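You operate a simulated robot arm through the tools that you are given. There is no shell and no other tool.

You are at the controls of a simulated robot arm. One attempt, no reset.

Task
The wire snapped: thread the respooler again and wind 7 metres.
Fine: tension dial down to the spool's mark, bead to its block and then to the round post, brake off to wind and on at the end.

The check looks at the end state, three seconds after you hand in, the way a careful person would. Anything else that was tipped, shoved, dropped, spilled or broken makes it a failure.

Robot
A 5-joint arm with a two-finger parallel gripper, fixed in place. Base frame: the origin is at the foot of the arm, x ahead of it, y to its left, z up. Readings come in mm, rad, newtons and seconds.
It reaches about 1134 mm from its shoulder. Its first joint turns from -2.601 to 2.601 rad. Payload 1.57 kg.
The TCP is the grasp point between the finger pads, 30 mm short of the fingertips. In the tool frame z runs along the fingers and y along their closing line. Largest opening 110 mm; finger width 24, thickness 12; the body of the gripper, 48 by 112 mm, starts 78 mm behind the TCP.
Orientation is that of the tool frame in the base frame, as a unit quaternion [w, x, y, z]. With the fingers straight down and closing along the base's y, the tool's x points along the base's -x, its y along +y and its z along -z.

Tools
- The arm moves only by the tool servo_tool. Its arguments are lists of equal length, an entry for each row: "xyz": the shift along the base's x, y, z in units of 25 mm (1.0 is 25 mm), a list of three; "rot": the turn, a rotation vector about the base's x, y, z in units of 6 degrees (1.0 is 6 degrees), a list of three; "claw": the finger opening in mm, from 0 to 110. In form: {"xyz": [[tx, ty, tz], ...], "rot": [[rx, ry, rz], ...], "claw": [claw, ...]}. A call has 1 to 20 rows; each row shifts and turns the commanded pose from where the row before left it. A call with a number of a shift or a turn outside -1 to 1 is refused whole. Each row takes 0.2 s and may step no farther than 50 mm and 0.15 rad from the row before; otherwise, or with a gripper value out of range, the whole call is refused. A pose out of reach is approached as far as the arm can. The call stops where the force on the tool passes 40 N (or 10 N more than at its start, if that is more) or the arm is blocked; 0.2 s more then pass. Each finger travels about 72 mm/s and halts on what it meets, pressing with about 41 N; the grip force reading is that of the motor and also rises with nothing between the fingers. The clock runs only during rows and for 0.2 s after the last one: add rows that do not move to give the fingers time. It gives the time, the measured TCP pose, the force on the tool (base axes), the opening and the grip force at its end, in the units of the frame above (readings bear some noise), with the torque about the TCP (base axes, N m) and any sound that the robot's microphone picked up.
- Cameras (640 x 400 px; columns grow to the right, rows downward): "scene" is fixed at [221.6, 650.9, 1587.1]; the picture's right is [-0.72, -0.70, 0.00], its down [-0.42, 0.43, -0.80] and it looks along [0.56, -0.58, -0.60] (base axes); focal length 312 px, centre (320, 200). "wrist" rides on the gripper at [70, 16, -141] in the tool frame; the picture's right is [-0.23, 0.97, 0.00], its down [-0.85, -0.20, -0.48] and it looks along [-0.47, -0.11, 0.88] (tool axes); focal length 222 px, centre (320, 200). There is no depth. A picture from a camera that has moved, and an enlarged one, comes with that camera's place and axes in the base frame and with its lens.
- camera(camera): a new picture of that camera. It takes no simulated time.
- lift_body(by): slides the trunk up (or, below 0, down) by that many mm; the arm rides with it, the base frame stays. It gives what a move gives, with no picture.
- inspect(camera, box): a new picture of the part [left, top, right, bottom] of that camera's present view, enlarged. It takes no simulated time.
- job_done(): hands the job in; it is judged then, once.

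Places have to be worked out from the pictures, the camera data and where the tool is seen. Open the gripper and draw the arm clear of the work before you hand the job in, unless the task says otherwise.

The tools are called after "Emit:" as a command line: name --argument value ..., lists and objects as JSON in quotes. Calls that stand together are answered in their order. servo_tool: Moves the arm, as the interface text tells. Its arguments: {"type":"object","properties":{"xyz":{"type":"array","items":{"type":"array","items":{"type":"number"}}},"rot":{"type":"array","items":{"type":"array","items":{"type":"number"}}},"claw":{"type":"array","items":{"type":"number"}}},"required":["xyz","rot","claw"]} The other tools are called the same way: lift_body (by) slides the trunk up or down; camera (camera) takes a picture; inspect (camera, box) takes an enlarged picture of a part of a camera's view; job_done () hands the job in.

At the start:

```text
clock: 0.0
eef_pos: [561.9, -249.8, 1122.6]
ee_rot: [0.0, 0.0, 1.0, 0.0]
contact_force: [-0.7, 0.0, 0.6]
ft_torque: [0.02, 0.07, 0.04]
width: 110.0
gripper_force: 0.0
trunk travel left (down, up): [-856.0, 114.0]
```

scene: 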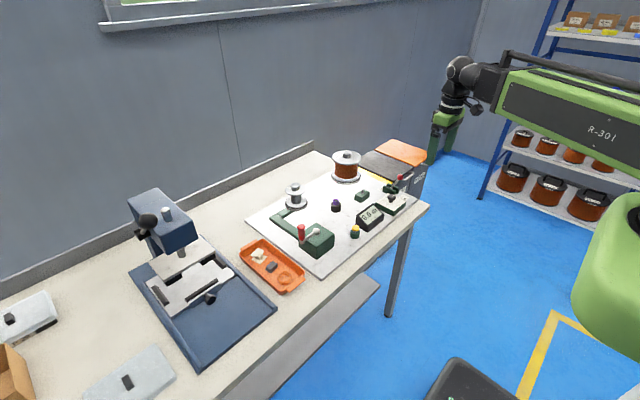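
wrist: 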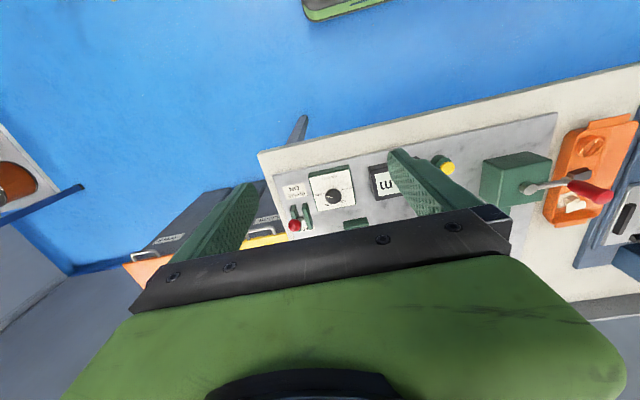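

I'll start with enlarged views of the respooler to see what is where.

Emit:
inspect --camera "scene" --box '[240, 140, 440, 275]'

Emit:
inspect --camera "scene" --box '[320, 140, 430, 210]'

Emit:
inspect --camera "scene" --box '[250, 180, 350, 270]'

Emit:
inspect --camera "wrist" --box '[260, 100, 640, 260]'

```text
2.96 times, centred on (340, 208) of scene
camera zoom: at [221.6, 650.9, 1587.1], right [-0.72, -0.7, 0.0], down [-0.42, 0.43, -0.8], along [0.56, -0.58, -0.6], focal length 924 px, centre (261, 178)
```

zoom: 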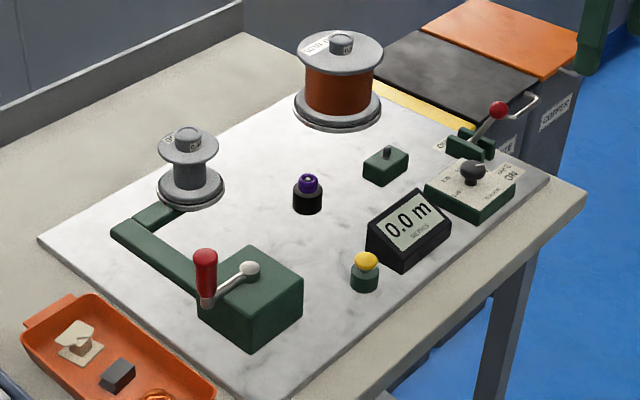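

```text
5.71 times, centred on (375, 175) of scene
camera zoom: at [221.6, 650.9, 1587.1], right [-0.72, -0.7, 0.0], down [-0.42, 0.43, -0.8], along [0.56, -0.58, -0.6], focal length 1782 px, centre (6, 343)
```

zoom: 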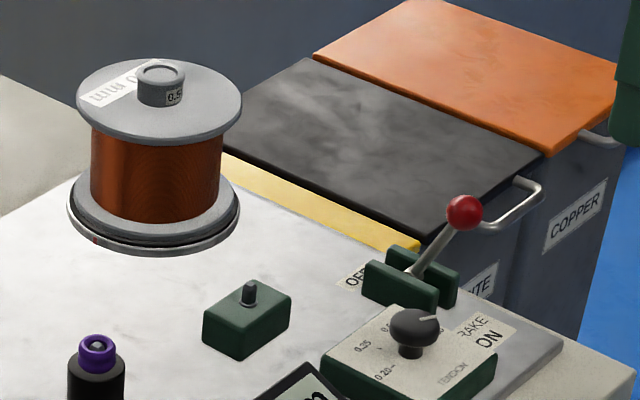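

```text
4.44 times, centred on (300, 225) of scene
camera zoom: at [221.6, 650.9, 1587.1], right [-0.72, -0.7, 0.0], down [-0.42, 0.43, -0.8], along [0.56, -0.58, -0.6], focal length 1386 px, centre (409, 89)
```

zoom: 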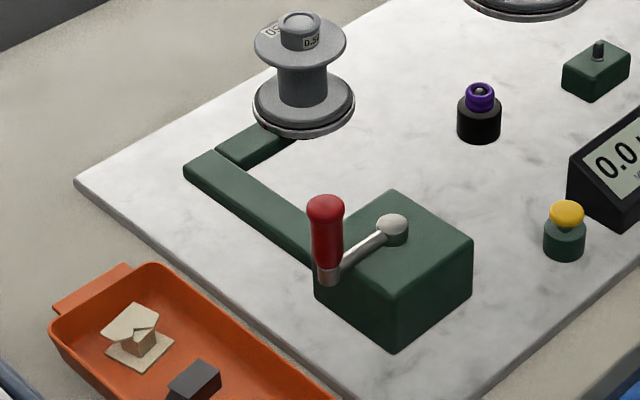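

```text
1.68 times, centred on (450, 180) of wrist
camera zoom: at [491.9, -233.2, 1264.3], right [0.23, 0.97, 0.0], down [0.85, -0.2, 0.48], along [0.47, -0.11, -0.88], focal length 374 px, centre (101, 234)
```

zoom: 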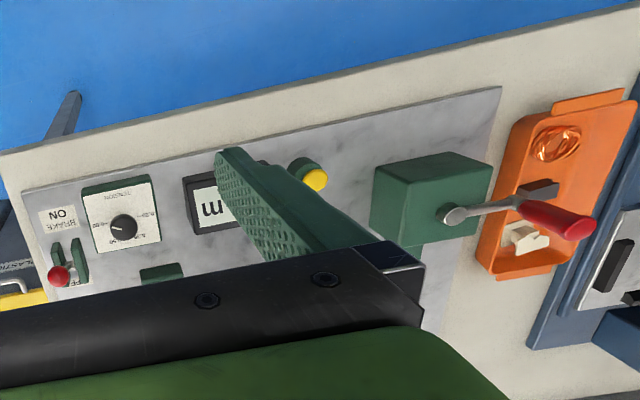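

The readout shows 0.0 m; the purple item on the black holder may be the bead, and the dial, brake, crank and a green block with a pin are laid out across the board. I'll move the arm high and forward so the wrist camera can look at the board unobstructed.

Emit:
servo_tool --xyz '[[1, 0.6, 0], [1, 0.6, 0], [1, 0.6, 0], [1, 0.6, 0], [1, 0.6, 0], [1, 0.6, 0], [1, 0.6, 0], [1, 0.6, 0], [1, 0.6, 0], [1, 0.6, 0]]' --rot '[[0, 0, 0], [0, 0, 0], [0, 0, 0], [0, 0, 0], [0, 0, 0], [0, 0, 0], [0, 0, 0], [0, 0, 0], [0, 0, 0], [0, 0, 0]]' --claw '[110, 110, 110, 110, 110, 110, 110, 110, 110, 110]'

Emit:
camera --camera "wrist"

Emit:
camera --camera "scene"

```text
clock: 2.2
eef_pos: [813.8, -99.6, 1122.6]
ee_rot: [0.0, 0.0, 1.0, 0.0]
contact_force: [-1.0, 0.1, 0.2]
ft_torque: [0.0, 0.02, -0.01]
width: 110.1
gripper_force: 0.1
trunk travel left (down, up): [-856.0, 114.0]
```

```text
taken
camera wrist: at [743.9, -83.3, 1264.1], right [0.23, 0.97, 0.0], down [0.86, -0.2, 0.48], along [0.47, -0.11, -0.88], focal length 222 px, centre (320, 200)
```

wrist: 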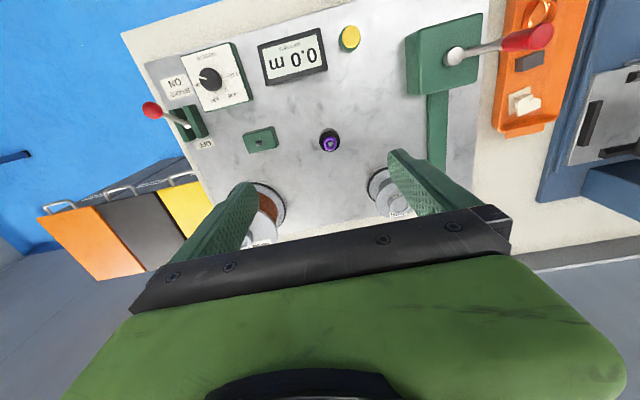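

```text
taken
```

scene: 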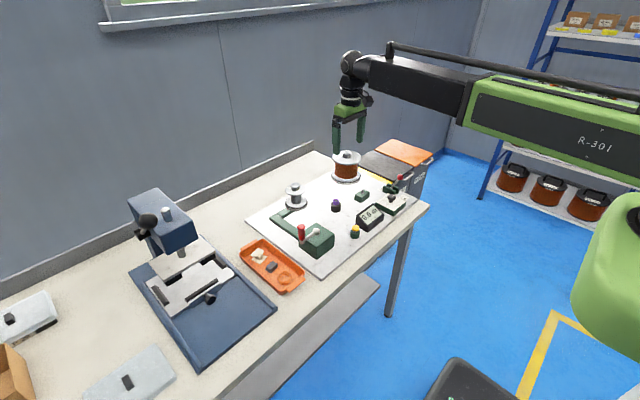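

Good view. I'll enlarge the components, reading the dial, labels, block and purple item.

Emit:
inspect --camera "wrist" --box '[130, 35, 250, 110]'

Emit:
inspect --camera "wrist" --box '[130, 80, 290, 180]'

Emit:
inspect --camera "wrist" --box '[300, 110, 364, 170]'

Emit:
inspect --camera "wrist" --box '[230, 160, 310, 250]'

Emit:
inspect --camera "wrist" --box '[350, 150, 450, 225]'

Emit:
inspect --camera "wrist" --box '[380, 0, 560, 140]'

Emit:
inspect --camera "scene" --box '[325, 145, 370, 175]'

Emit:
inspect --camera "scene" --box '[275, 175, 320, 215]'

```text
5.33 times, centred on (190, 72) of wrist
camera zoom: at [743.9, -83.3, 1264.1], right [0.23, 0.97, 0.0], down [0.86, -0.2, 0.48], along [0.47, -0.11, -0.88], focal length 1185 px, centre (1013, 880)
```

zoom: 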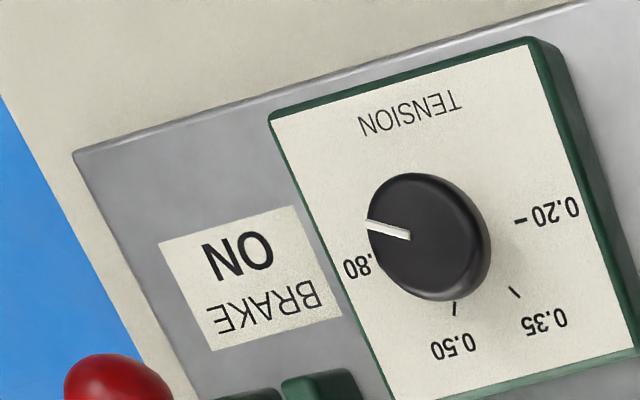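

```text
4.00 times, centred on (210, 130) of wrist
camera zoom: at [743.9, -83.3, 1264.1], right [0.23, 0.97, 0.0], down [0.86, -0.2, 0.48], along [0.47, -0.11, -0.88], focal length 888 px, centre (760, 480)
```

zoom: 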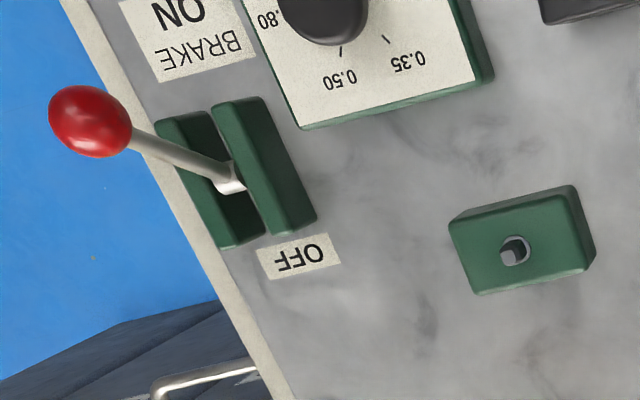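

```text
6.67 times, centred on (332, 140) of wrist
camera zoom: at [743.9, -83.3, 1264.1], right [0.23, 0.97, 0.0], down [0.86, -0.2, 0.48], along [0.47, -0.11, -0.88], focal length 1481 px, centre (240, 600)
```

zoom: 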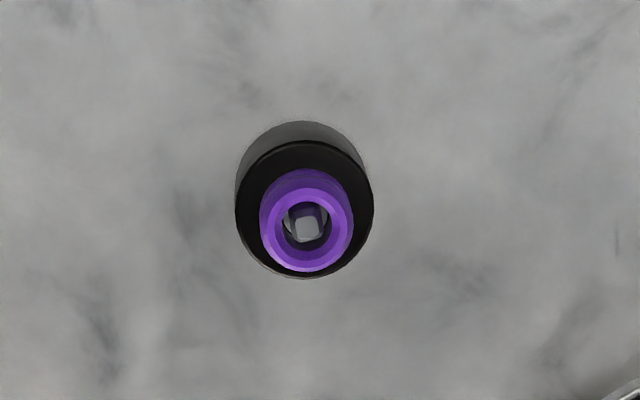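

```text
4.44 times, centred on (270, 205) of wrist
camera zoom: at [743.9, -83.3, 1264.1], right [0.23, 0.97, 0.0], down [0.86, -0.2, 0.48], along [0.47, -0.11, -0.88], focal length 987 px, centre (542, 178)
```

zoom: 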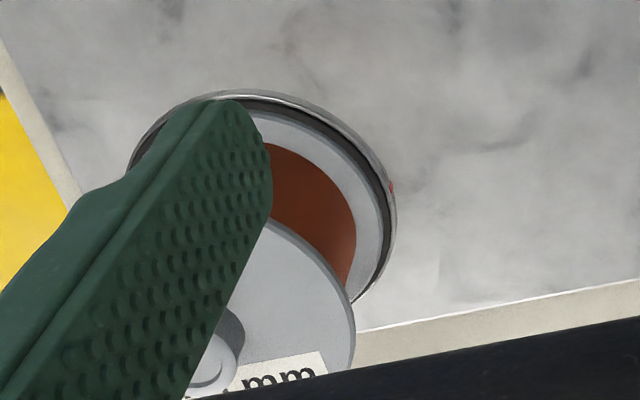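

```text
5.33 times, centred on (400, 188) of wrist
camera zoom: at [743.9, -83.3, 1264.1], right [0.23, 0.97, 0.0], down [0.86, -0.2, 0.48], along [0.47, -0.11, -0.88], focal length 1185 px, centre (-107, 267)
```

zoom: 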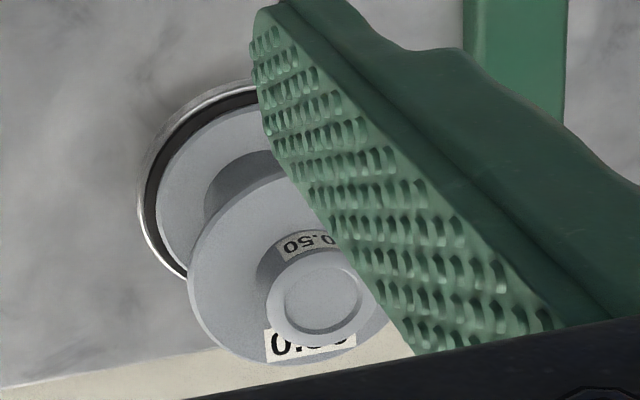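

```text
2.86 times, centred on (470, 70) of wrist
camera zoom: at [743.9, -83.3, 1264.1], right [0.23, 0.97, 0.0], down [0.86, -0.2, 0.48], along [0.47, -0.11, -0.88], focal length 635 px, centre (-109, 571)
```

zoom: 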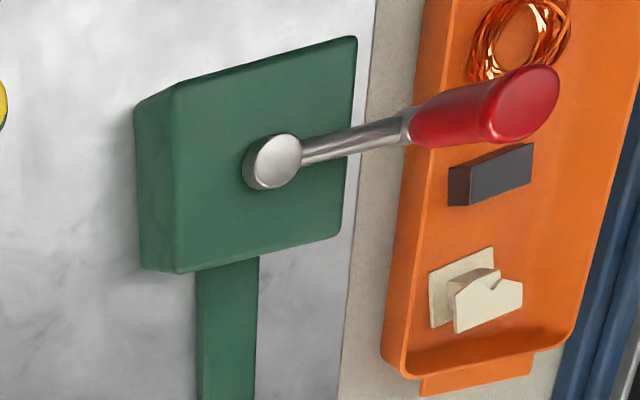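

```text
13.33 times, centred on (348, 160) of scene
camera zoom: at [221.6, 650.9, 1587.1], right [-0.72, -0.7, 0.0], down [-0.42, 0.43, -0.8], along [0.56, -0.58, -0.6], focal length 4158 px, centre (-47, 733)
```

zoom: 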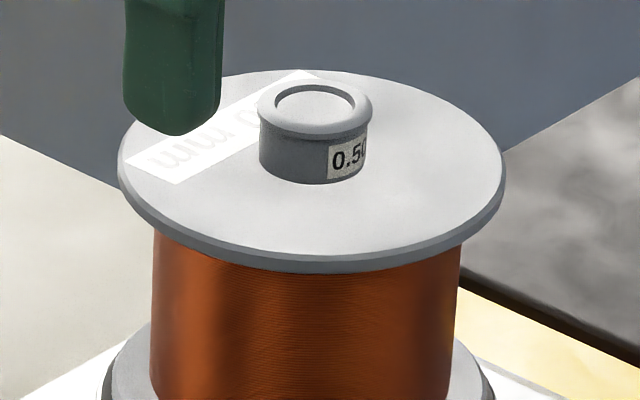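

```text
10.00 times, centred on (298, 195) of scene
camera zoom: at [221.6, 650.9, 1587.1], right [-0.72, -0.7, 0.0], down [-0.42, 0.43, -0.8], along [0.56, -0.58, -0.6], focal length 3119 px, centre (545, 250)
```

zoom: 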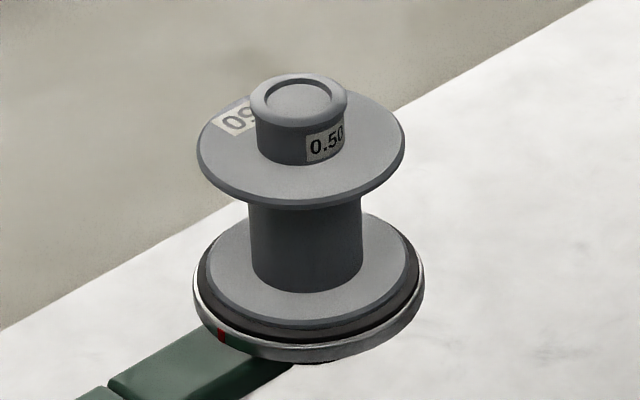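

The spool says 0.50 mm; the dial's pointer now sits just past 0.80, and the brake lever needs checking. I'll lower the camera towards the block and the purple bead to look for the wire.

Emit:
servo_tool --xyz '[[0.15, -0.2, -0.9], [0.15, -0.2, -0.9], [0.15, -0.2, -0.9], [0.15, -0.2, -0.9], [0.15, -0.2, -0.9], [0.15, -0.2, -0.9]]' --rot '[[0, 0, 0], [0, 0, 0], [0, 0, 0], [0, 0, 0], [0, 0, 0], [0, 0, 0]]' --claw '[110, 110, 110, 110, 110, 110]'

Emit:
camera --camera "wrist"

Emit:
inspect --camera "wrist" --box '[200, 60, 440, 200]'

```text
clock: 3.6
eef_pos: [827.8, -123.1, 1123.3]
ee_rot: [0.0, 0.0, 1.0, 0.0]
contact_force: [0.6, -0.2, -0.2]
ft_torque: [0.01, 0.0, 0.0]
width: 109.7
gripper_force: 0.0
out of reach, approached as far as the arm can: row 1, 2, 3, 4, 5, 6
trunk travel left (down, up): [-856.0, 114.0]
```

```text
taken
camera wrist: at [757.8, -106.4, 1264.4], right [0.23, 0.97, 0.0], down [0.85, -0.2, 0.48], along [0.47, -0.11, -0.88], focal length 222 px, centre (320, 200)
```

wrist: 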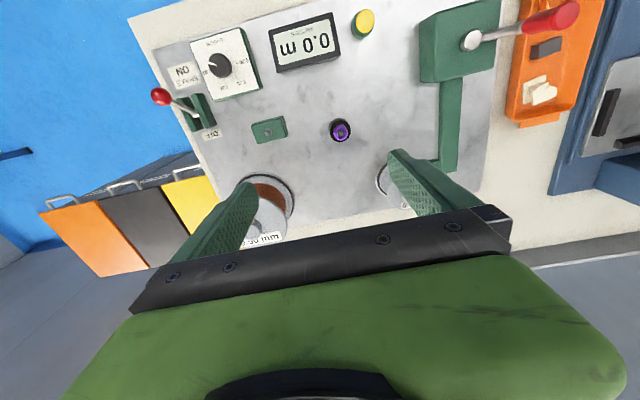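

```text
2.67 times, centred on (320, 130) of wrist
camera zoom: at [757.8, -106.4, 1264.4], right [0.23, 0.97, 0.0], down [0.85, -0.2, 0.48], along [0.47, -0.11, -0.88], focal length 592 px, centre (320, 387)
```

zoom: 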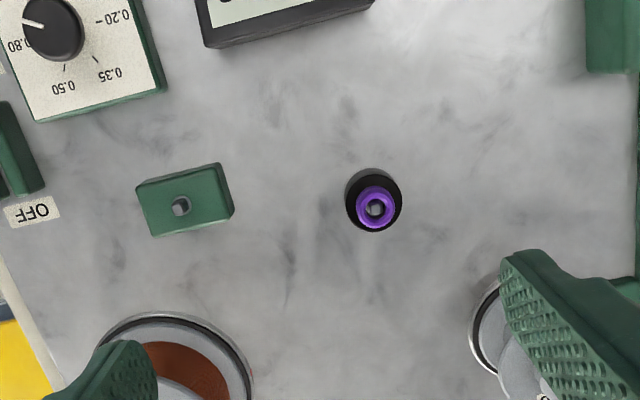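

The arm can't reach lower here without the trunk coming down, so I'll lower the trunk 160 mm (the TCP goes to about z 963, still well above everything).

Emit:
lift_body --by -160

Emit:
camera --camera "wrist"

Emit:
inspect --camera "wrist" --box '[180, 30, 380, 160]'

Emit:
camera --camera "scene"

```text
clock: 5.4
eef_pos: [827.5, -123.5, 964.4]
ee_rot: [0.0, 0.0, 1.0, 0.0]
contact_force: [-1.0, -0.4, -0.8]
ft_torque: [0.03, -0.01, 0.03]
width: 110.0
gripper_force: 0.0
trunk travel left (down, up): [-696.0, 274.0]
```

```text
taken
camera wrist: at [757.9, -106.3, 1104.4], right [0.23, 0.97, 0.0], down [0.86, -0.2, 0.48], along [0.47, -0.11, -0.88], focal length 222 px, centre (320, 200)
```

wrist: 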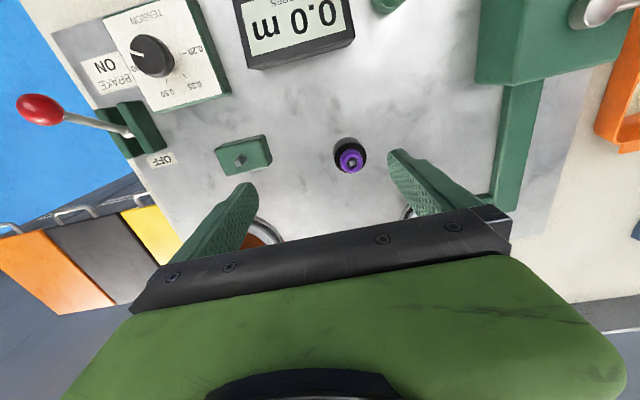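

```text
3.08 times, centred on (280, 95) of wrist
camera zoom: at [757.9, -106.3, 1104.4], right [0.23, 0.97, 0.0], down [0.86, -0.2, 0.48], along [0.47, -0.11, -0.88], focal length 684 px, centre (443, 523)
```

zoom: 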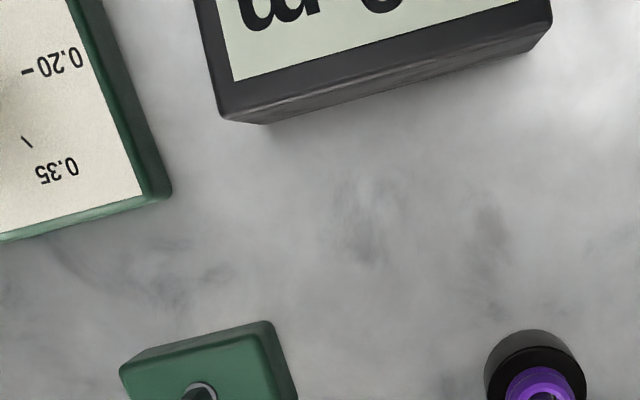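

```text
taken
```

scene: 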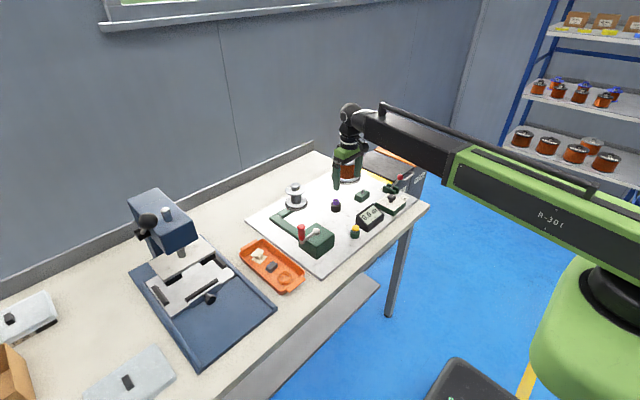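

I'll zoom on the block's pin, the purple piece, the yellow-topped post, and the brake.

Emit:
inspect --camera "wrist" --box '[200, 120, 290, 185]'

Emit:
inspect --camera "wrist" --box '[315, 125, 385, 185]'

Emit:
inspect --camera "scene" --box '[325, 190, 375, 245]'

Emit:
inspect --camera "scene" --box '[370, 165, 420, 215]'

Emit:
inspect --camera "wrist" --box '[10, 20, 220, 180]'

```text
6.15 times, centred on (245, 152) of wrist
camera zoom: at [757.9, -106.3, 1104.4], right [0.23, 0.97, 0.0], down [0.86, -0.2, 0.48], along [0.47, -0.11, -0.88], focal length 1367 px, centre (782, 492)
```

zoom: 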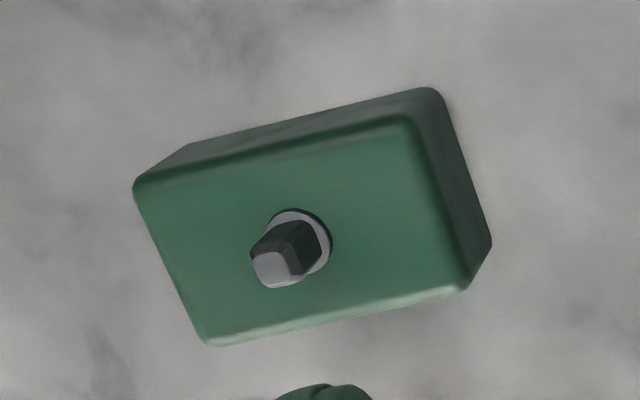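

```text
6.67 times, centred on (350, 155) of wrist
camera zoom: at [757.9, -106.3, 1104.4], right [0.23, 0.97, 0.0], down [0.86, -0.2, 0.48], along [0.47, -0.11, -0.88], focal length 1481 px, centre (120, 500)
```

zoom: 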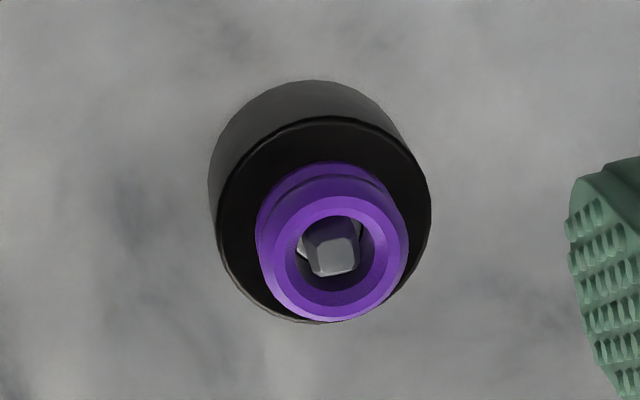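

```text
7.27 times, centred on (350, 218) of scene
camera zoom: at [221.6, 650.9, 1587.1], right [-0.72, -0.7, 0.0], down [-0.42, 0.43, -0.8], along [0.56, -0.58, -0.6], focal length 2268 px, centre (102, 73)
```

zoom: 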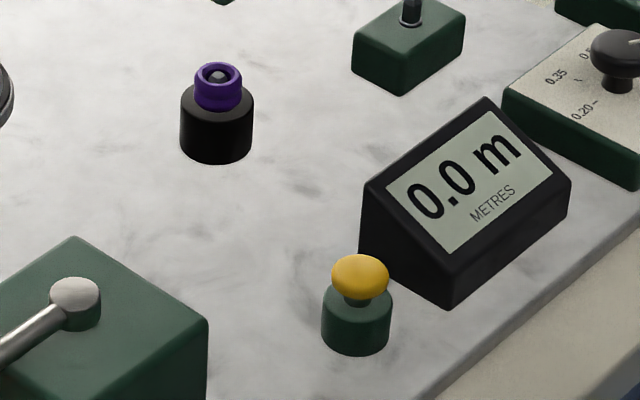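

```text
8.00 times, centred on (395, 190) of scene
camera zoom: at [221.6, 650.9, 1587.1], right [-0.72, -0.7, 0.0], down [-0.42, 0.43, -0.8], along [0.56, -0.58, -0.6], focal length 2495 px, centre (-280, 280)
```

zoom: 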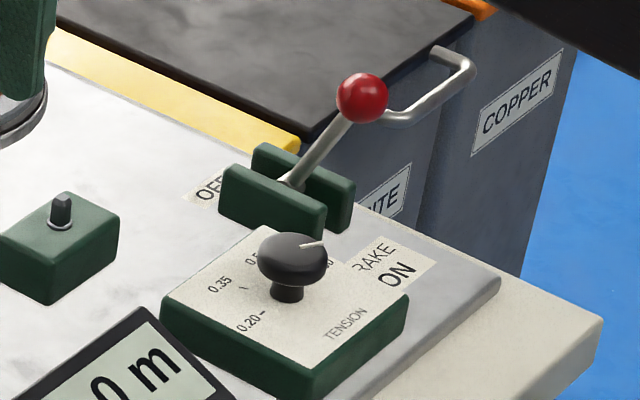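

```text
2.50 times, centred on (115, 100) of wrist
camera zoom: at [757.9, -106.3, 1104.4], right [0.23, 0.97, 0.0], down [0.86, -0.2, 0.48], along [0.47, -0.11, -0.88], focal length 555 px, centre (832, 450)
```

zoom: 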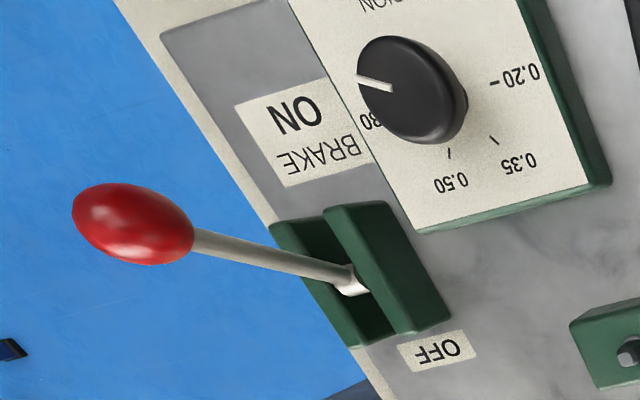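

The bead (purple ring) sits on the black round base; no wire is obvious yet. I'll spin the tool about its own axis to look at the spools and board from other sides.

Emit:
servo_tool --xyz '[[0, 0, 0.6], [0, 0, 0.6], [0, 0, 0], [0, 0, 0], [0, 0, 0], [0, 0, 0], [0, 0, 0], [0, 0, 0], [0, 0, 0], [0, 0, 0], [0, 0, 0], [0, 0, 0], [0, 0, 0], [0, 0, 0], [0, 0, 0]]' --rot '[[0, 0, -1], [0, 0, -1], [0, 0, -1], [0, 0, -1], [0, 0, -1], [0, 0, -1], [0, 0, -1], [0, 0, -1], [0, 0, -1], [0, 0, -1], [0, 0, -1], [0, 0, -1], [0, 0, -1], [0, 0, -1], [0, 0, -1]]' --claw '[110, 110, 110, 110, 110, 110, 110, 110, 110, 110, 110, 110, 110, 110, 110]'

Emit:
camera --camera "wrist"

```text
clock: 8.6
eef_pos: [827.8, -123.7, 962.9]
ee_rot: [0.0, 0.708, 0.706, 0.001]
contact_force: [-0.7, 0.0, -0.3]
ft_torque: [0.01, -0.06, -0.02]
width: 109.8
gripper_force: 0.1
out of reach, approached as far as the arm can: row 1, 2
trunk travel left (down, up): [-696.0, 274.0]
```

```text
taken
camera wrist: at [844.3, -53.1, 1104.3], right [0.97, -0.23, 0.0], down [-0.2, -0.85, 0.48], along [-0.11, -0.47, -0.88], focal length 222 px, centre (320, 200)
```

wrist: 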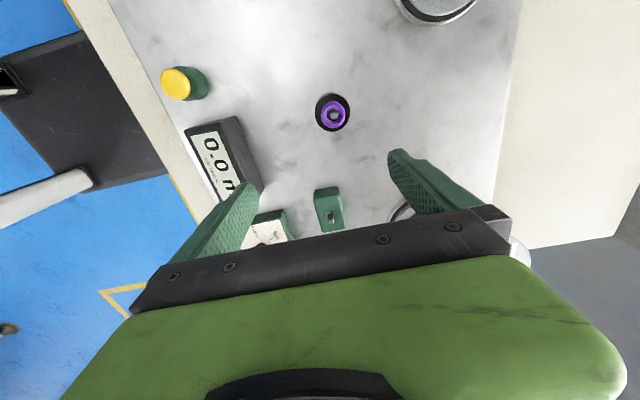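

Down here the arm is nearly fully stretched (about 836 mm radius with the tool vertical), which I'll keep in mind. I'll zoom on this view and then keep spinning to look from behind.

Emit:
inspect --camera "wrist" --box '[280, 70, 400, 145]'

Emit:
inspect --camera "wrist" --box '[280, 140, 440, 240]'

Emit:
servo_tool --xyz '[[-1, 0, 0], [-1, 0, 0], [0, 0, 0], [0, 0, 0], [0, 0, 0], [0, 0, 0], [0, 0, 0], [0, 0, 0], [0, 0, 0], [0, 0, 0], [0, 0, 0], [0, 0, 0], [0, 0, 0], [0, 0, 0], [0, 0, 0]]' --rot '[[0, 0, -1], [0, 0, -1], [0, 0, -1], [0, 0, -1], [0, 0, -1], [0, 0, -1], [0, 0, -1], [0, 0, -1], [0, 0, -1], [0, 0, -1], [0, 0, -1], [0, 0, -1], [0, 0, -1], [0, 0, -1], [0, 0, -1]]' --claw '[110, 110, 110, 110, 110, 110, 110, 110, 110, 110, 110, 110, 110, 110, 110]'

Emit:
camera --camera "wrist"

```text
5.33 times, centred on (340, 108) of wrist
camera zoom: at [844.3, -53.1, 1104.3], right [0.97, -0.23, 0.0], down [-0.2, -0.85, 0.48], along [-0.11, -0.47, -0.88], focal length 1185 px, centre (213, 693)
```

zoom: 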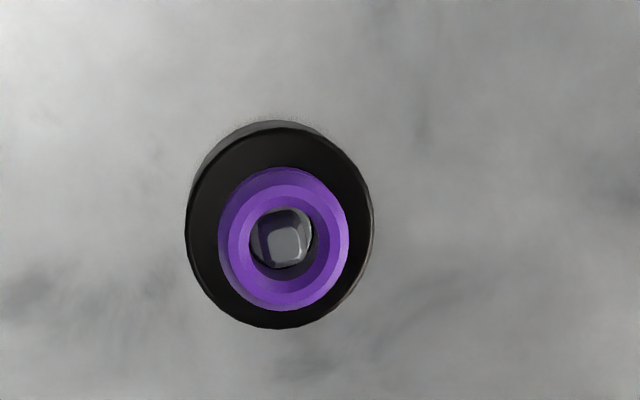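

```text
4.00 times, centred on (360, 190) of wrist
camera zoom: at [844.3, -53.1, 1104.3], right [0.97, -0.23, 0.0], down [-0.2, -0.85, 0.48], along [-0.11, -0.47, -0.88], focal length 888 px, centre (160, 240)
```

zoom: 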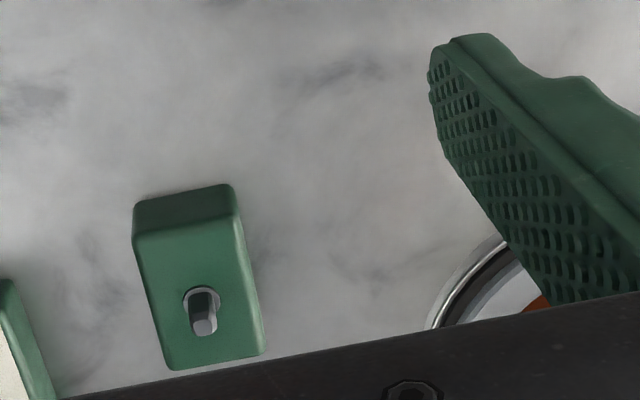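

```text
clock: 11.8
eef_pos: [776.8, -122.9, 962.8]
ee_rot: [-0.001, 1.0, -0.001, 0.0]
contact_force: [-0.1, -0.6, -0.3]
ft_torque: [-0.02, -0.01, -0.01]
width: 110.0
gripper_force: 0.0
trunk travel left (down, up): [-696.0, 274.0]
```

```text
taken
camera wrist: at [846.3, -138.5, 1104.3], right [-0.23, -0.97, 0.0], down [-0.85, 0.2, 0.48], along [-0.47, 0.11, -0.88], focal length 222 px, centre (320, 200)
```

wrist: 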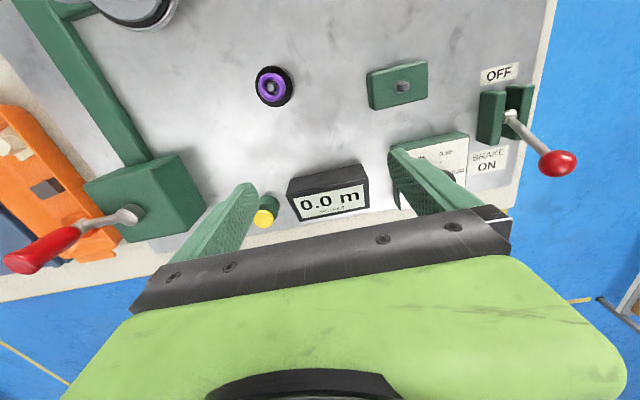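

From here: the knob axis is near (705, -253) with its cap top about z 868, pointing ~30° past 0.80, and 0.50 lies 90° counter-clockwise (seen from above) of the pointer. I'll move over the dial and look before descending.

Emit:
servo_tool --xyz '[[-0.48, -0.87, 0], [-0.48, -0.87, 0], [-0.48, -0.87, 0], [-0.48, -0.87, 0], [-0.48, -0.87, 0], [-0.48, -0.87, 0]]' --rot '[[0, 0, 0], [0, 0, 0], [0, 0, 0], [0, 0, 0], [0, 0, 0], [0, 0, 0]]' --claw '[100, 90, 80, 70, 64, 64]'

Emit:
camera --camera "wrist"

Emit:
inspect --camera "wrist" --box '[230, 60, 430, 200]'

Emit:
inspect --camera "scene" --box '[320, 130, 430, 220]'

```text
clock: 13.2
eef_pos: [705.4, -256.1, 963.2]
ee_rot: [0.001, 1.0, 0.0, 0.0]
contact_force: [-0.7, 0.6, -0.1]
ft_torque: [-0.01, -0.01, 0.03]
width: 64.1
gripper_force: 0.0
trunk travel left (down, up): [-696.0, 274.0]
```

```text
taken
camera wrist: at [775.3, -270.7, 1104.4], right [-0.23, -0.97, 0.0], down [-0.86, 0.2, 0.48], along [-0.47, 0.11, -0.88], focal length 222 px, centre (320, 200)
```

wrist: 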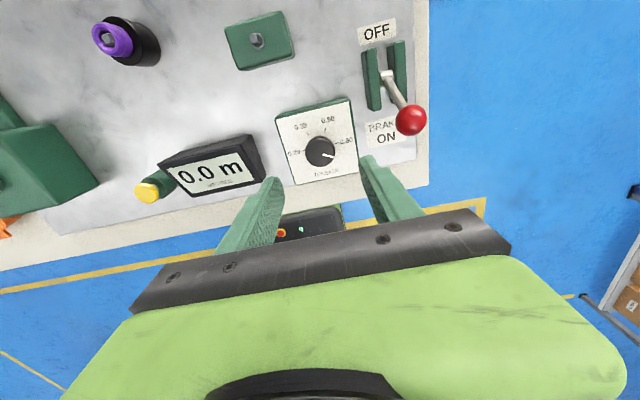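

```text
2.86 times, centred on (330, 130) of wrist
camera zoom: at [775.3, -270.7, 1104.4], right [-0.23, -0.97, 0.0], down [-0.86, 0.2, 0.48], along [-0.47, 0.11, -0.88], focal length 635 px, centre (291, 400)
```

zoom: 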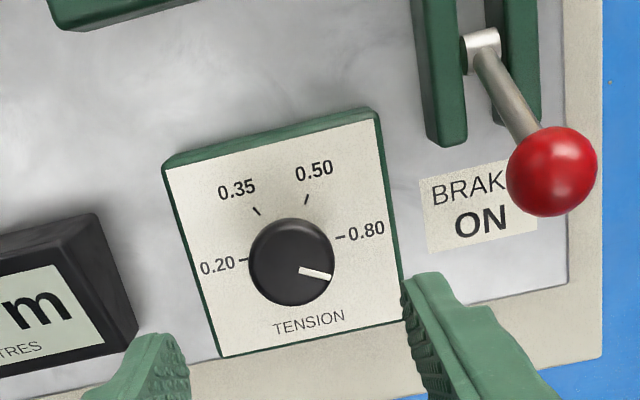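

```text
4.44 times, centred on (375, 175) of scene
camera zoom: at [221.6, 650.9, 1587.1], right [-0.72, -0.7, 0.0], down [-0.42, 0.43, -0.8], along [0.56, -0.58, -0.6], focal length 1386 px, centre (76, 311)
```

zoom: 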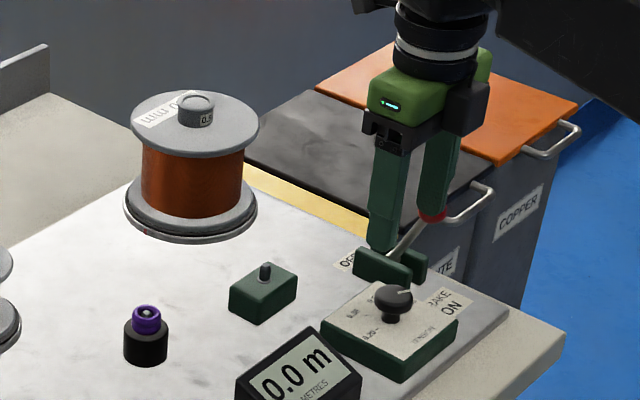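

The dial reads ~30° past 0.80, knob axis about (706, -254.5), panel top z≈841, cap top z≈864. I'll descend with the fingers straddling the knob, tips staying above the panel.

Emit:
servo_tool --xyz '[[0.02, 0.06, -0.8], [0, 0, -0.8], [0, 0, -0.8], [0, 0, -0.6], [0, 0, -0.2], [0, 0, 0]]' --rot '[[0, 0, 0], [0, 0, 0], [0, 0, 0], [0, 0, 0], [0, 0, 0], [0, 0, 0]]' --claw '[64, 64, 64, 64, 64, 64]'

Emit:
camera --camera "wrist"

Emit:
inspect --camera "scene" --box '[360, 150, 430, 220]'

```text
clock: 14.6
eef_pos: [706.2, -255.0, 962.9]
ee_rot: [0.0, 1.0, 0.0, 0.0]
contact_force: [0.2, -0.1, 0.5]
ft_torque: [-0.01, 0.03, 0.0]
width: 64.1
gripper_force: 0.1
out of reach, approached as far as the arm can: row 1, 2, 3, 4, 5
trunk travel left (down, up): [-696.0, 274.0]
```

```text
taken
camera wrist: at [775.5, -270.4, 1104.3], right [-0.23, -0.97, 0.0], down [-0.86, 0.2, 0.48], along [-0.47, 0.11, -0.88], focal length 222 px, centre (320, 200)
```

wrist: 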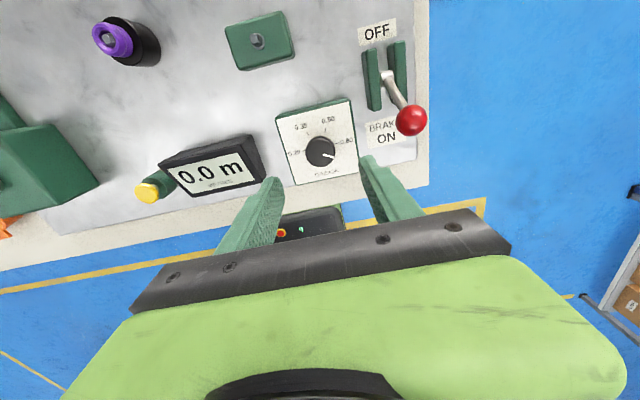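

```text
5.71 times, centred on (395, 185) of scene
camera zoom: at [221.6, 650.9, 1587.1], right [-0.72, -0.7, 0.0], down [-0.42, 0.43, -0.8], along [0.56, -0.58, -0.6], focal length 1782 px, centre (-109, 286)
```

zoom: 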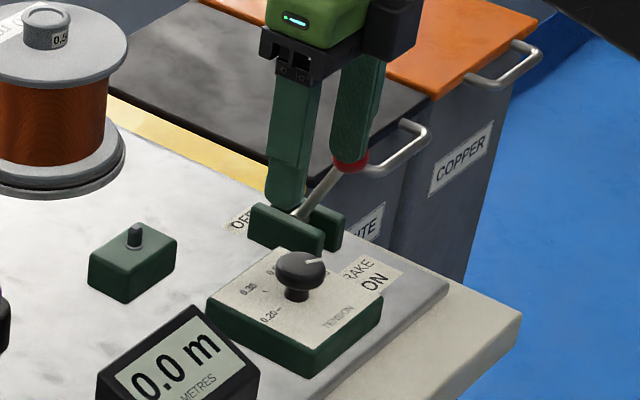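

The arm won't change height by itself here, so I'll use the trunk for vertical motion: down 70 mm first, then look.

Emit:
lift_body --by -70

Emit:
camera --camera "wrist"

Emit:
inspect --camera "scene" --box '[360, 150, 430, 220]'

```text
clock: 15.7
eef_pos: [705.6, -255.2, 892.6]
ee_rot: [-0.001, 1.0, 0.0, -0.001]
contact_force: [0.1, 0.2, -0.2]
ft_torque: [0.0, -0.03, 0.03]
width: 63.9
gripper_force: 0.1
trunk travel left (down, up): [-626.0, 344.0]
```

```text
taken
camera wrist: at [775.5, -270.4, 1034.4], right [-0.23, -0.97, 0.0], down [-0.86, 0.2, 0.48], along [-0.47, 0.11, -0.88], focal length 222 px, centre (320, 200)
```

wrist: 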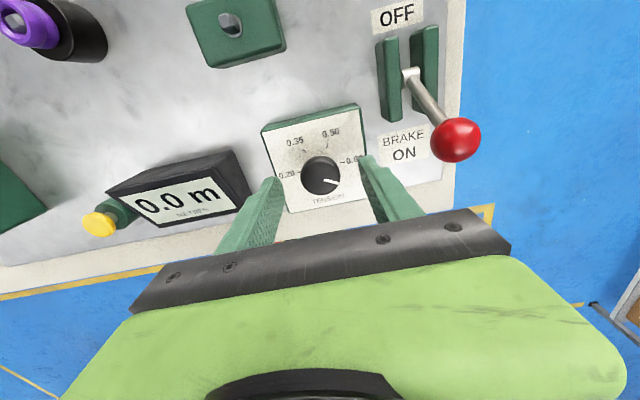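

```text
5.71 times, centred on (395, 185) of scene
camera zoom: at [221.6, 650.9, 1587.1], right [-0.72, -0.7, 0.0], down [-0.42, 0.43, -0.8], along [0.56, -0.58, -0.6], focal length 1782 px, centre (-109, 286)
```

zoom: 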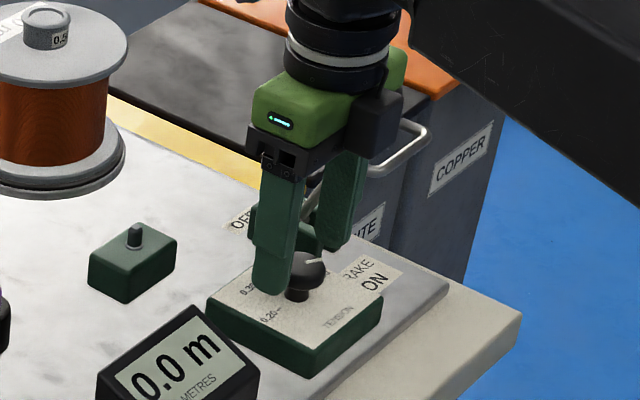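

Fingers straddle the knob with tips around cap height. Down 13 mm more with the trunk, then check.

Emit:
lift_body --by -13

Emit:
inspect --camera "wrist" --box '[240, 90, 400, 220]'

Emit:
inspect --camera "scene" --box '[375, 175, 415, 215]'

```text
clock: 16.3
eef_pos: [705.5, -254.5, 880.3]
ee_rot: [0.0, 1.0, -0.001, 0.0]
contact_force: [0.3, -0.2, 0.7]
ft_torque: [0.02, 0.03, -0.01]
width: 64.0
gripper_force: 0.0
trunk travel left (down, up): [-613.0, 357.0]
```

```text
3.08 times, centred on (320, 155) of wrist
camera zoom: at [775.5, -270.4, 1021.3], right [-0.23, -0.97, 0.0], down [-0.86, 0.2, 0.48], along [-0.47, 0.11, -0.88], focal length 684 px, centre (320, 338)
```

zoom: 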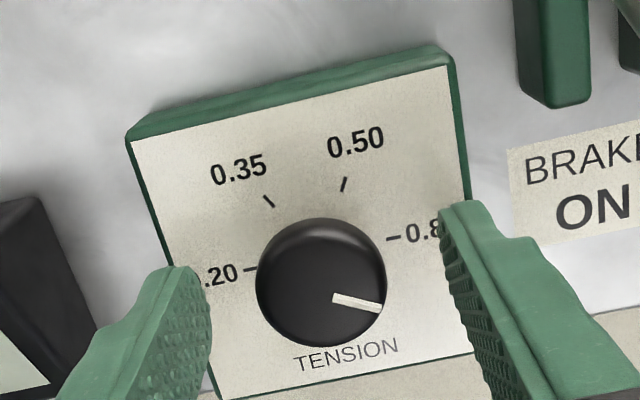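

```text
10.00 times, centred on (395, 195) of scene
camera zoom: at [221.6, 650.9, 1587.1], right [-0.72, -0.7, 0.0], down [-0.42, 0.43, -0.8], along [0.56, -0.58, -0.6], focal length 3119 px, centre (-430, 250)
```

zoom: 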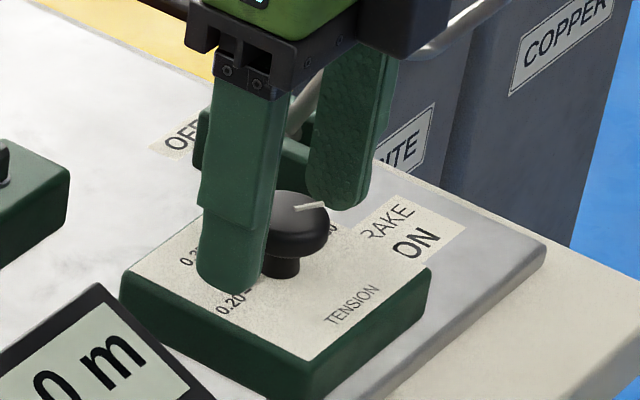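

Alignment is good (knob at about (706.5, -254.4)). I'll close on the cap and check the grip before turning.

Emit:
servo_tool --xyz '[[0.04, 0, 0], [0, 0, 0], [0, 0, 0], [0, 0, 0]]' --rot '[[0, 0, 0], [0, 0, 0], [0, 0, 0], [0, 0, 0]]' --claw '[20, 20, 20, 20]'

Emit:
inspect --camera "wrist" --box '[240, 90, 400, 220]'

```text
clock: 17.3
eef_pos: [706.9, -255.2, 880.2]
ee_rot: [0.0, 1.0, 0.0, 0.0]
contact_force: [-1.0, -3.6, 0.4]
ft_torque: [-0.18, 0.18, 0.0]
width: 33.2
gripper_force: 41.5
trunk travel left (down, up): [-613.0, 357.0]
```

```text
3.08 times, centred on (320, 155) of wrist
camera zoom: at [776.6, -270.5, 1021.3], right [-0.23, -0.97, 0.0], down [-0.85, 0.2, 0.48], along [-0.47, 0.11, -0.88], focal length 684 px, centre (320, 338)
```

zoom: 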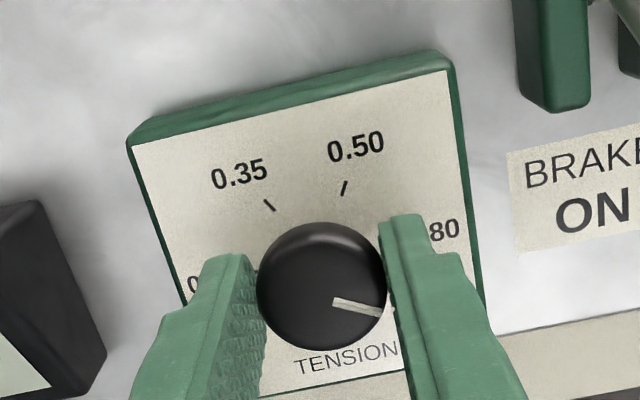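

Solid grip at 33 mm. I'll turn the knob counter-clockwise (from above) 78° first and then fine-tune.

Emit:
servo_tool --xyz '[[0, 0, 0], [0, 0, 0], [0, 0, 0], [0, 0, 0], [0, 0, 0], [0, 0, 0], [0, 0, 0], [0, 0, 0], [0, 0, 0], [0, 0, 0], [0, 0, 0], [0, 0, 0], [0, 0, 0], [0, 0, 0]]' --rot '[[0, 0, 1], [0, 0, 1], [0, 0, 1], [0, 0, 1], [0, 0, 1], [0, 0, 1], [0, 0, 1], [0, 0, 1], [0, 0, 1], [0, 0, 1], [0, 0, 1], [0, 0, 1], [0, 0, 1], [0, 0, 0]]' --claw '[20, 20, 20, 20, 20, 20, 20, 20, 20, 20, 20, 20, 20, 20]'

Emit:
camera --camera "wrist"

Emit:
inspect --camera "wrist" --box '[240, 90, 400, 220]'

Emit:
inspect --camera "scene" --box '[375, 175, 415, 215]'

```text
clock: 20.4
eef_pos: [705.7, -253.4, 880.6]
ee_rot: [-0.004, 0.776, 0.631, -0.002]
contact_force: [-4.6, 2.9, -8.7]
ft_torque: [-0.09, 0.29, 0.03]
width: 33.4
gripper_force: 41.0
trunk travel left (down, up): [-613.0, 357.0]
stopped in row 14: the force on the tool passed its limit at 40 N (the readings are from after the stop); the commanded pose is now the measured one
```

```text
taken
camera wrist: at [736.8, -188.1, 1021.4], right [0.91, -0.42, -0.01], down [-0.37, -0.8, 0.48], along [-0.21, -0.43, -0.88], focal length 222 px, centre (320, 200)
```

wrist: 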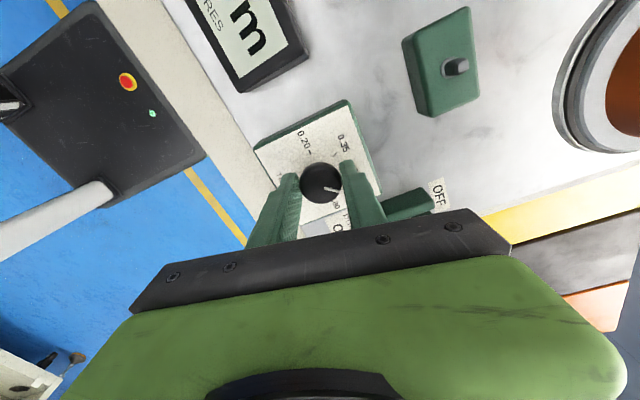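

```text
3.08 times, centred on (320, 155) of wrist
camera zoom: at [736.8, -188.1, 1021.4], right [0.91, -0.42, -0.01], down [-0.37, -0.8, 0.48], along [-0.21, -0.43, -0.88], focal length 684 px, centre (320, 338)
```

zoom: 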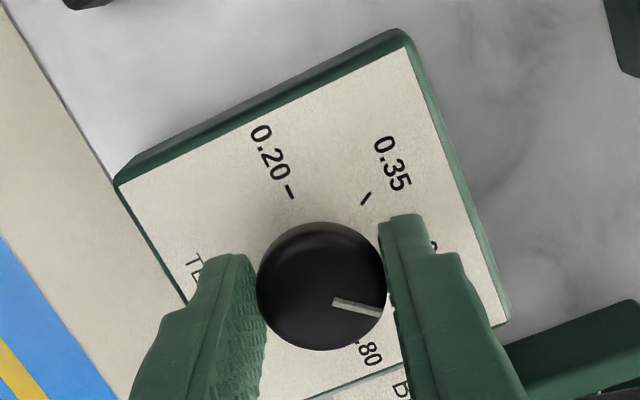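

```text
10.00 times, centred on (395, 195) of scene
camera zoom: at [221.6, 650.9, 1587.1], right [-0.72, -0.7, 0.0], down [-0.42, 0.43, -0.8], along [0.56, -0.58, -0.6], focal length 3119 px, centre (-430, 250)
```

zoom: 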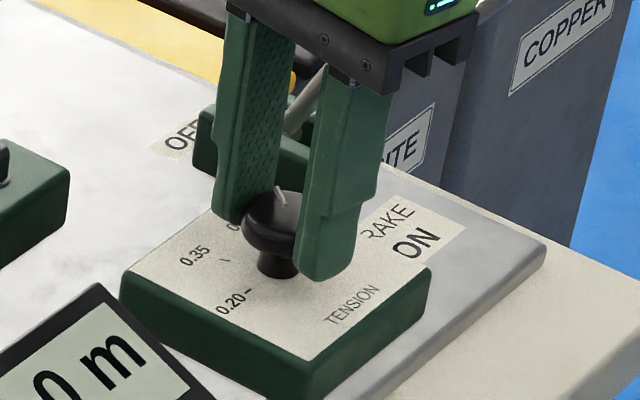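

The knob followed the grip: the pointer is now at about 132° on my scale with 0.50 at 120°, so 12° remains. The force stop came from slight off-centre load; I'll turn the last 12°.

Emit:
servo_tool --xyz '[[0, 0, 0], [0, 0, 0], [0, 0, 0], [0, 0, 0]]' --rot '[[0, 0, 0.7], [0, 0, 0.7], [0, 0, 0.6], [0, 0, 0]]' --claw '[20, 20, 20, 20]'

Emit:
camera --camera "wrist"

Emit:
inspect --camera "wrist" --box '[240, 90, 400, 220]'

```text
clock: 21.4
eef_pos: [705.4, -252.9, 879.4]
ee_rot: [-0.004, 0.705, 0.709, -0.002]
contact_force: [-11.9, 9.3, -10.6]
ft_torque: [-0.06, 0.31, -0.03]
width: 33.3
gripper_force: 40.9
trunk travel left (down, up): [-613.0, 357.0]
```

```text
taken
camera wrist: at [722.2, -183.0, 1021.5], right [0.97, -0.22, -0.01], down [-0.19, -0.86, 0.48], along [-0.11, -0.46, -0.88], focal length 222 px, centre (320, 200)
```

wrist: 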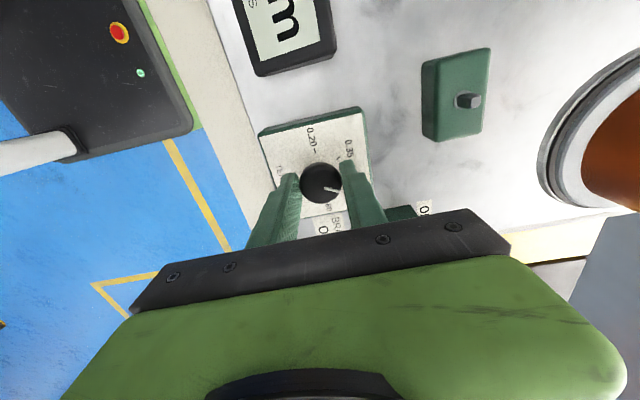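

```text
3.08 times, centred on (320, 155) of wrist
camera zoom: at [722.2, -183.0, 1021.5], right [0.97, -0.22, -0.01], down [-0.19, -0.86, 0.48], along [-0.11, -0.46, -0.88], focal length 684 px, centre (320, 338)
```

zoom: 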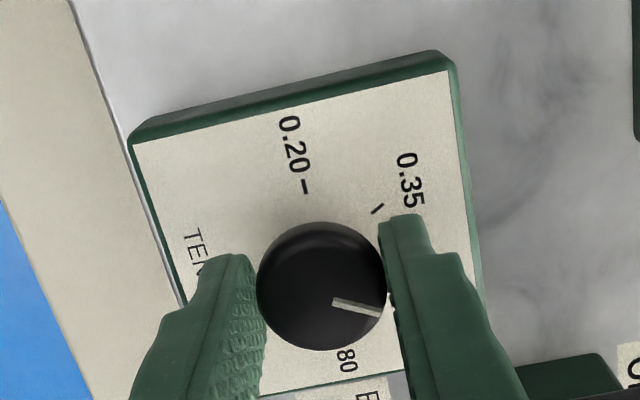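

90° turned. I'll open the fingers and rise to read the dial.

Emit:
servo_tool --xyz '[[0, 0, 0], [0, 0, 0], [0, 0, 0], [0, 0, 0]]' --rot '[[0, 0, 0], [0, 0, 0], [0, 0, 0], [0, 0, 0]]' --claw '[60, 60, 60, 60]'

Emit:
inspect --camera "wrist" --box '[240, 90, 400, 220]'

Emit:
inspect --camera "scene" --box '[375, 175, 415, 215]'

```text
clock: 22.4
eef_pos: [706.1, -254.2, 879.7]
ee_rot: [-0.002, 0.706, 0.708, -0.002]
contact_force: [-0.5, 0.8, 0.4]
ft_torque: [0.02, 0.03, 0.01]
width: 59.9
gripper_force: 0.1
trunk travel left (down, up): [-613.0, 357.0]
```

```text
3.08 times, centred on (320, 155) of wrist
camera zoom: at [722.7, -183.7, 1021.3], right [0.97, -0.22, -0.01], down [-0.19, -0.86, 0.48], along [-0.11, -0.47, -0.88], focal length 684 px, centre (320, 338)
```

zoom: 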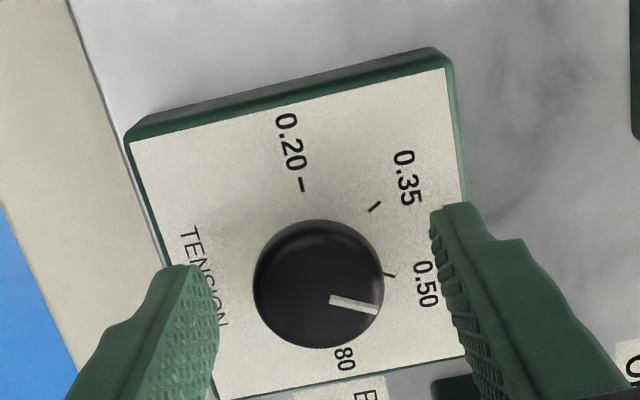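

```text
10.00 times, centred on (395, 195) of scene
camera zoom: at [221.6, 650.9, 1587.1], right [-0.72, -0.7, 0.0], down [-0.42, 0.43, -0.8], along [0.56, -0.58, -0.6], focal length 3119 px, centre (-430, 250)
```

zoom: 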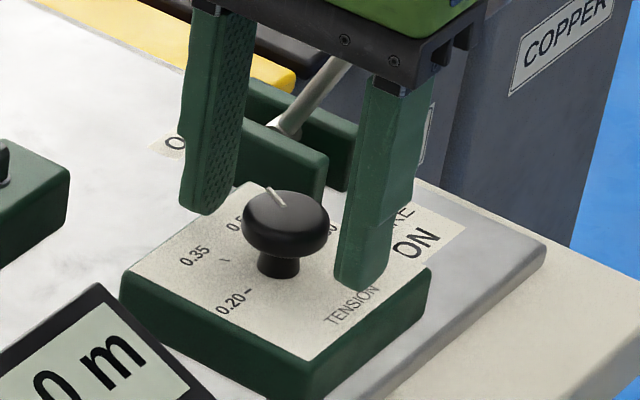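

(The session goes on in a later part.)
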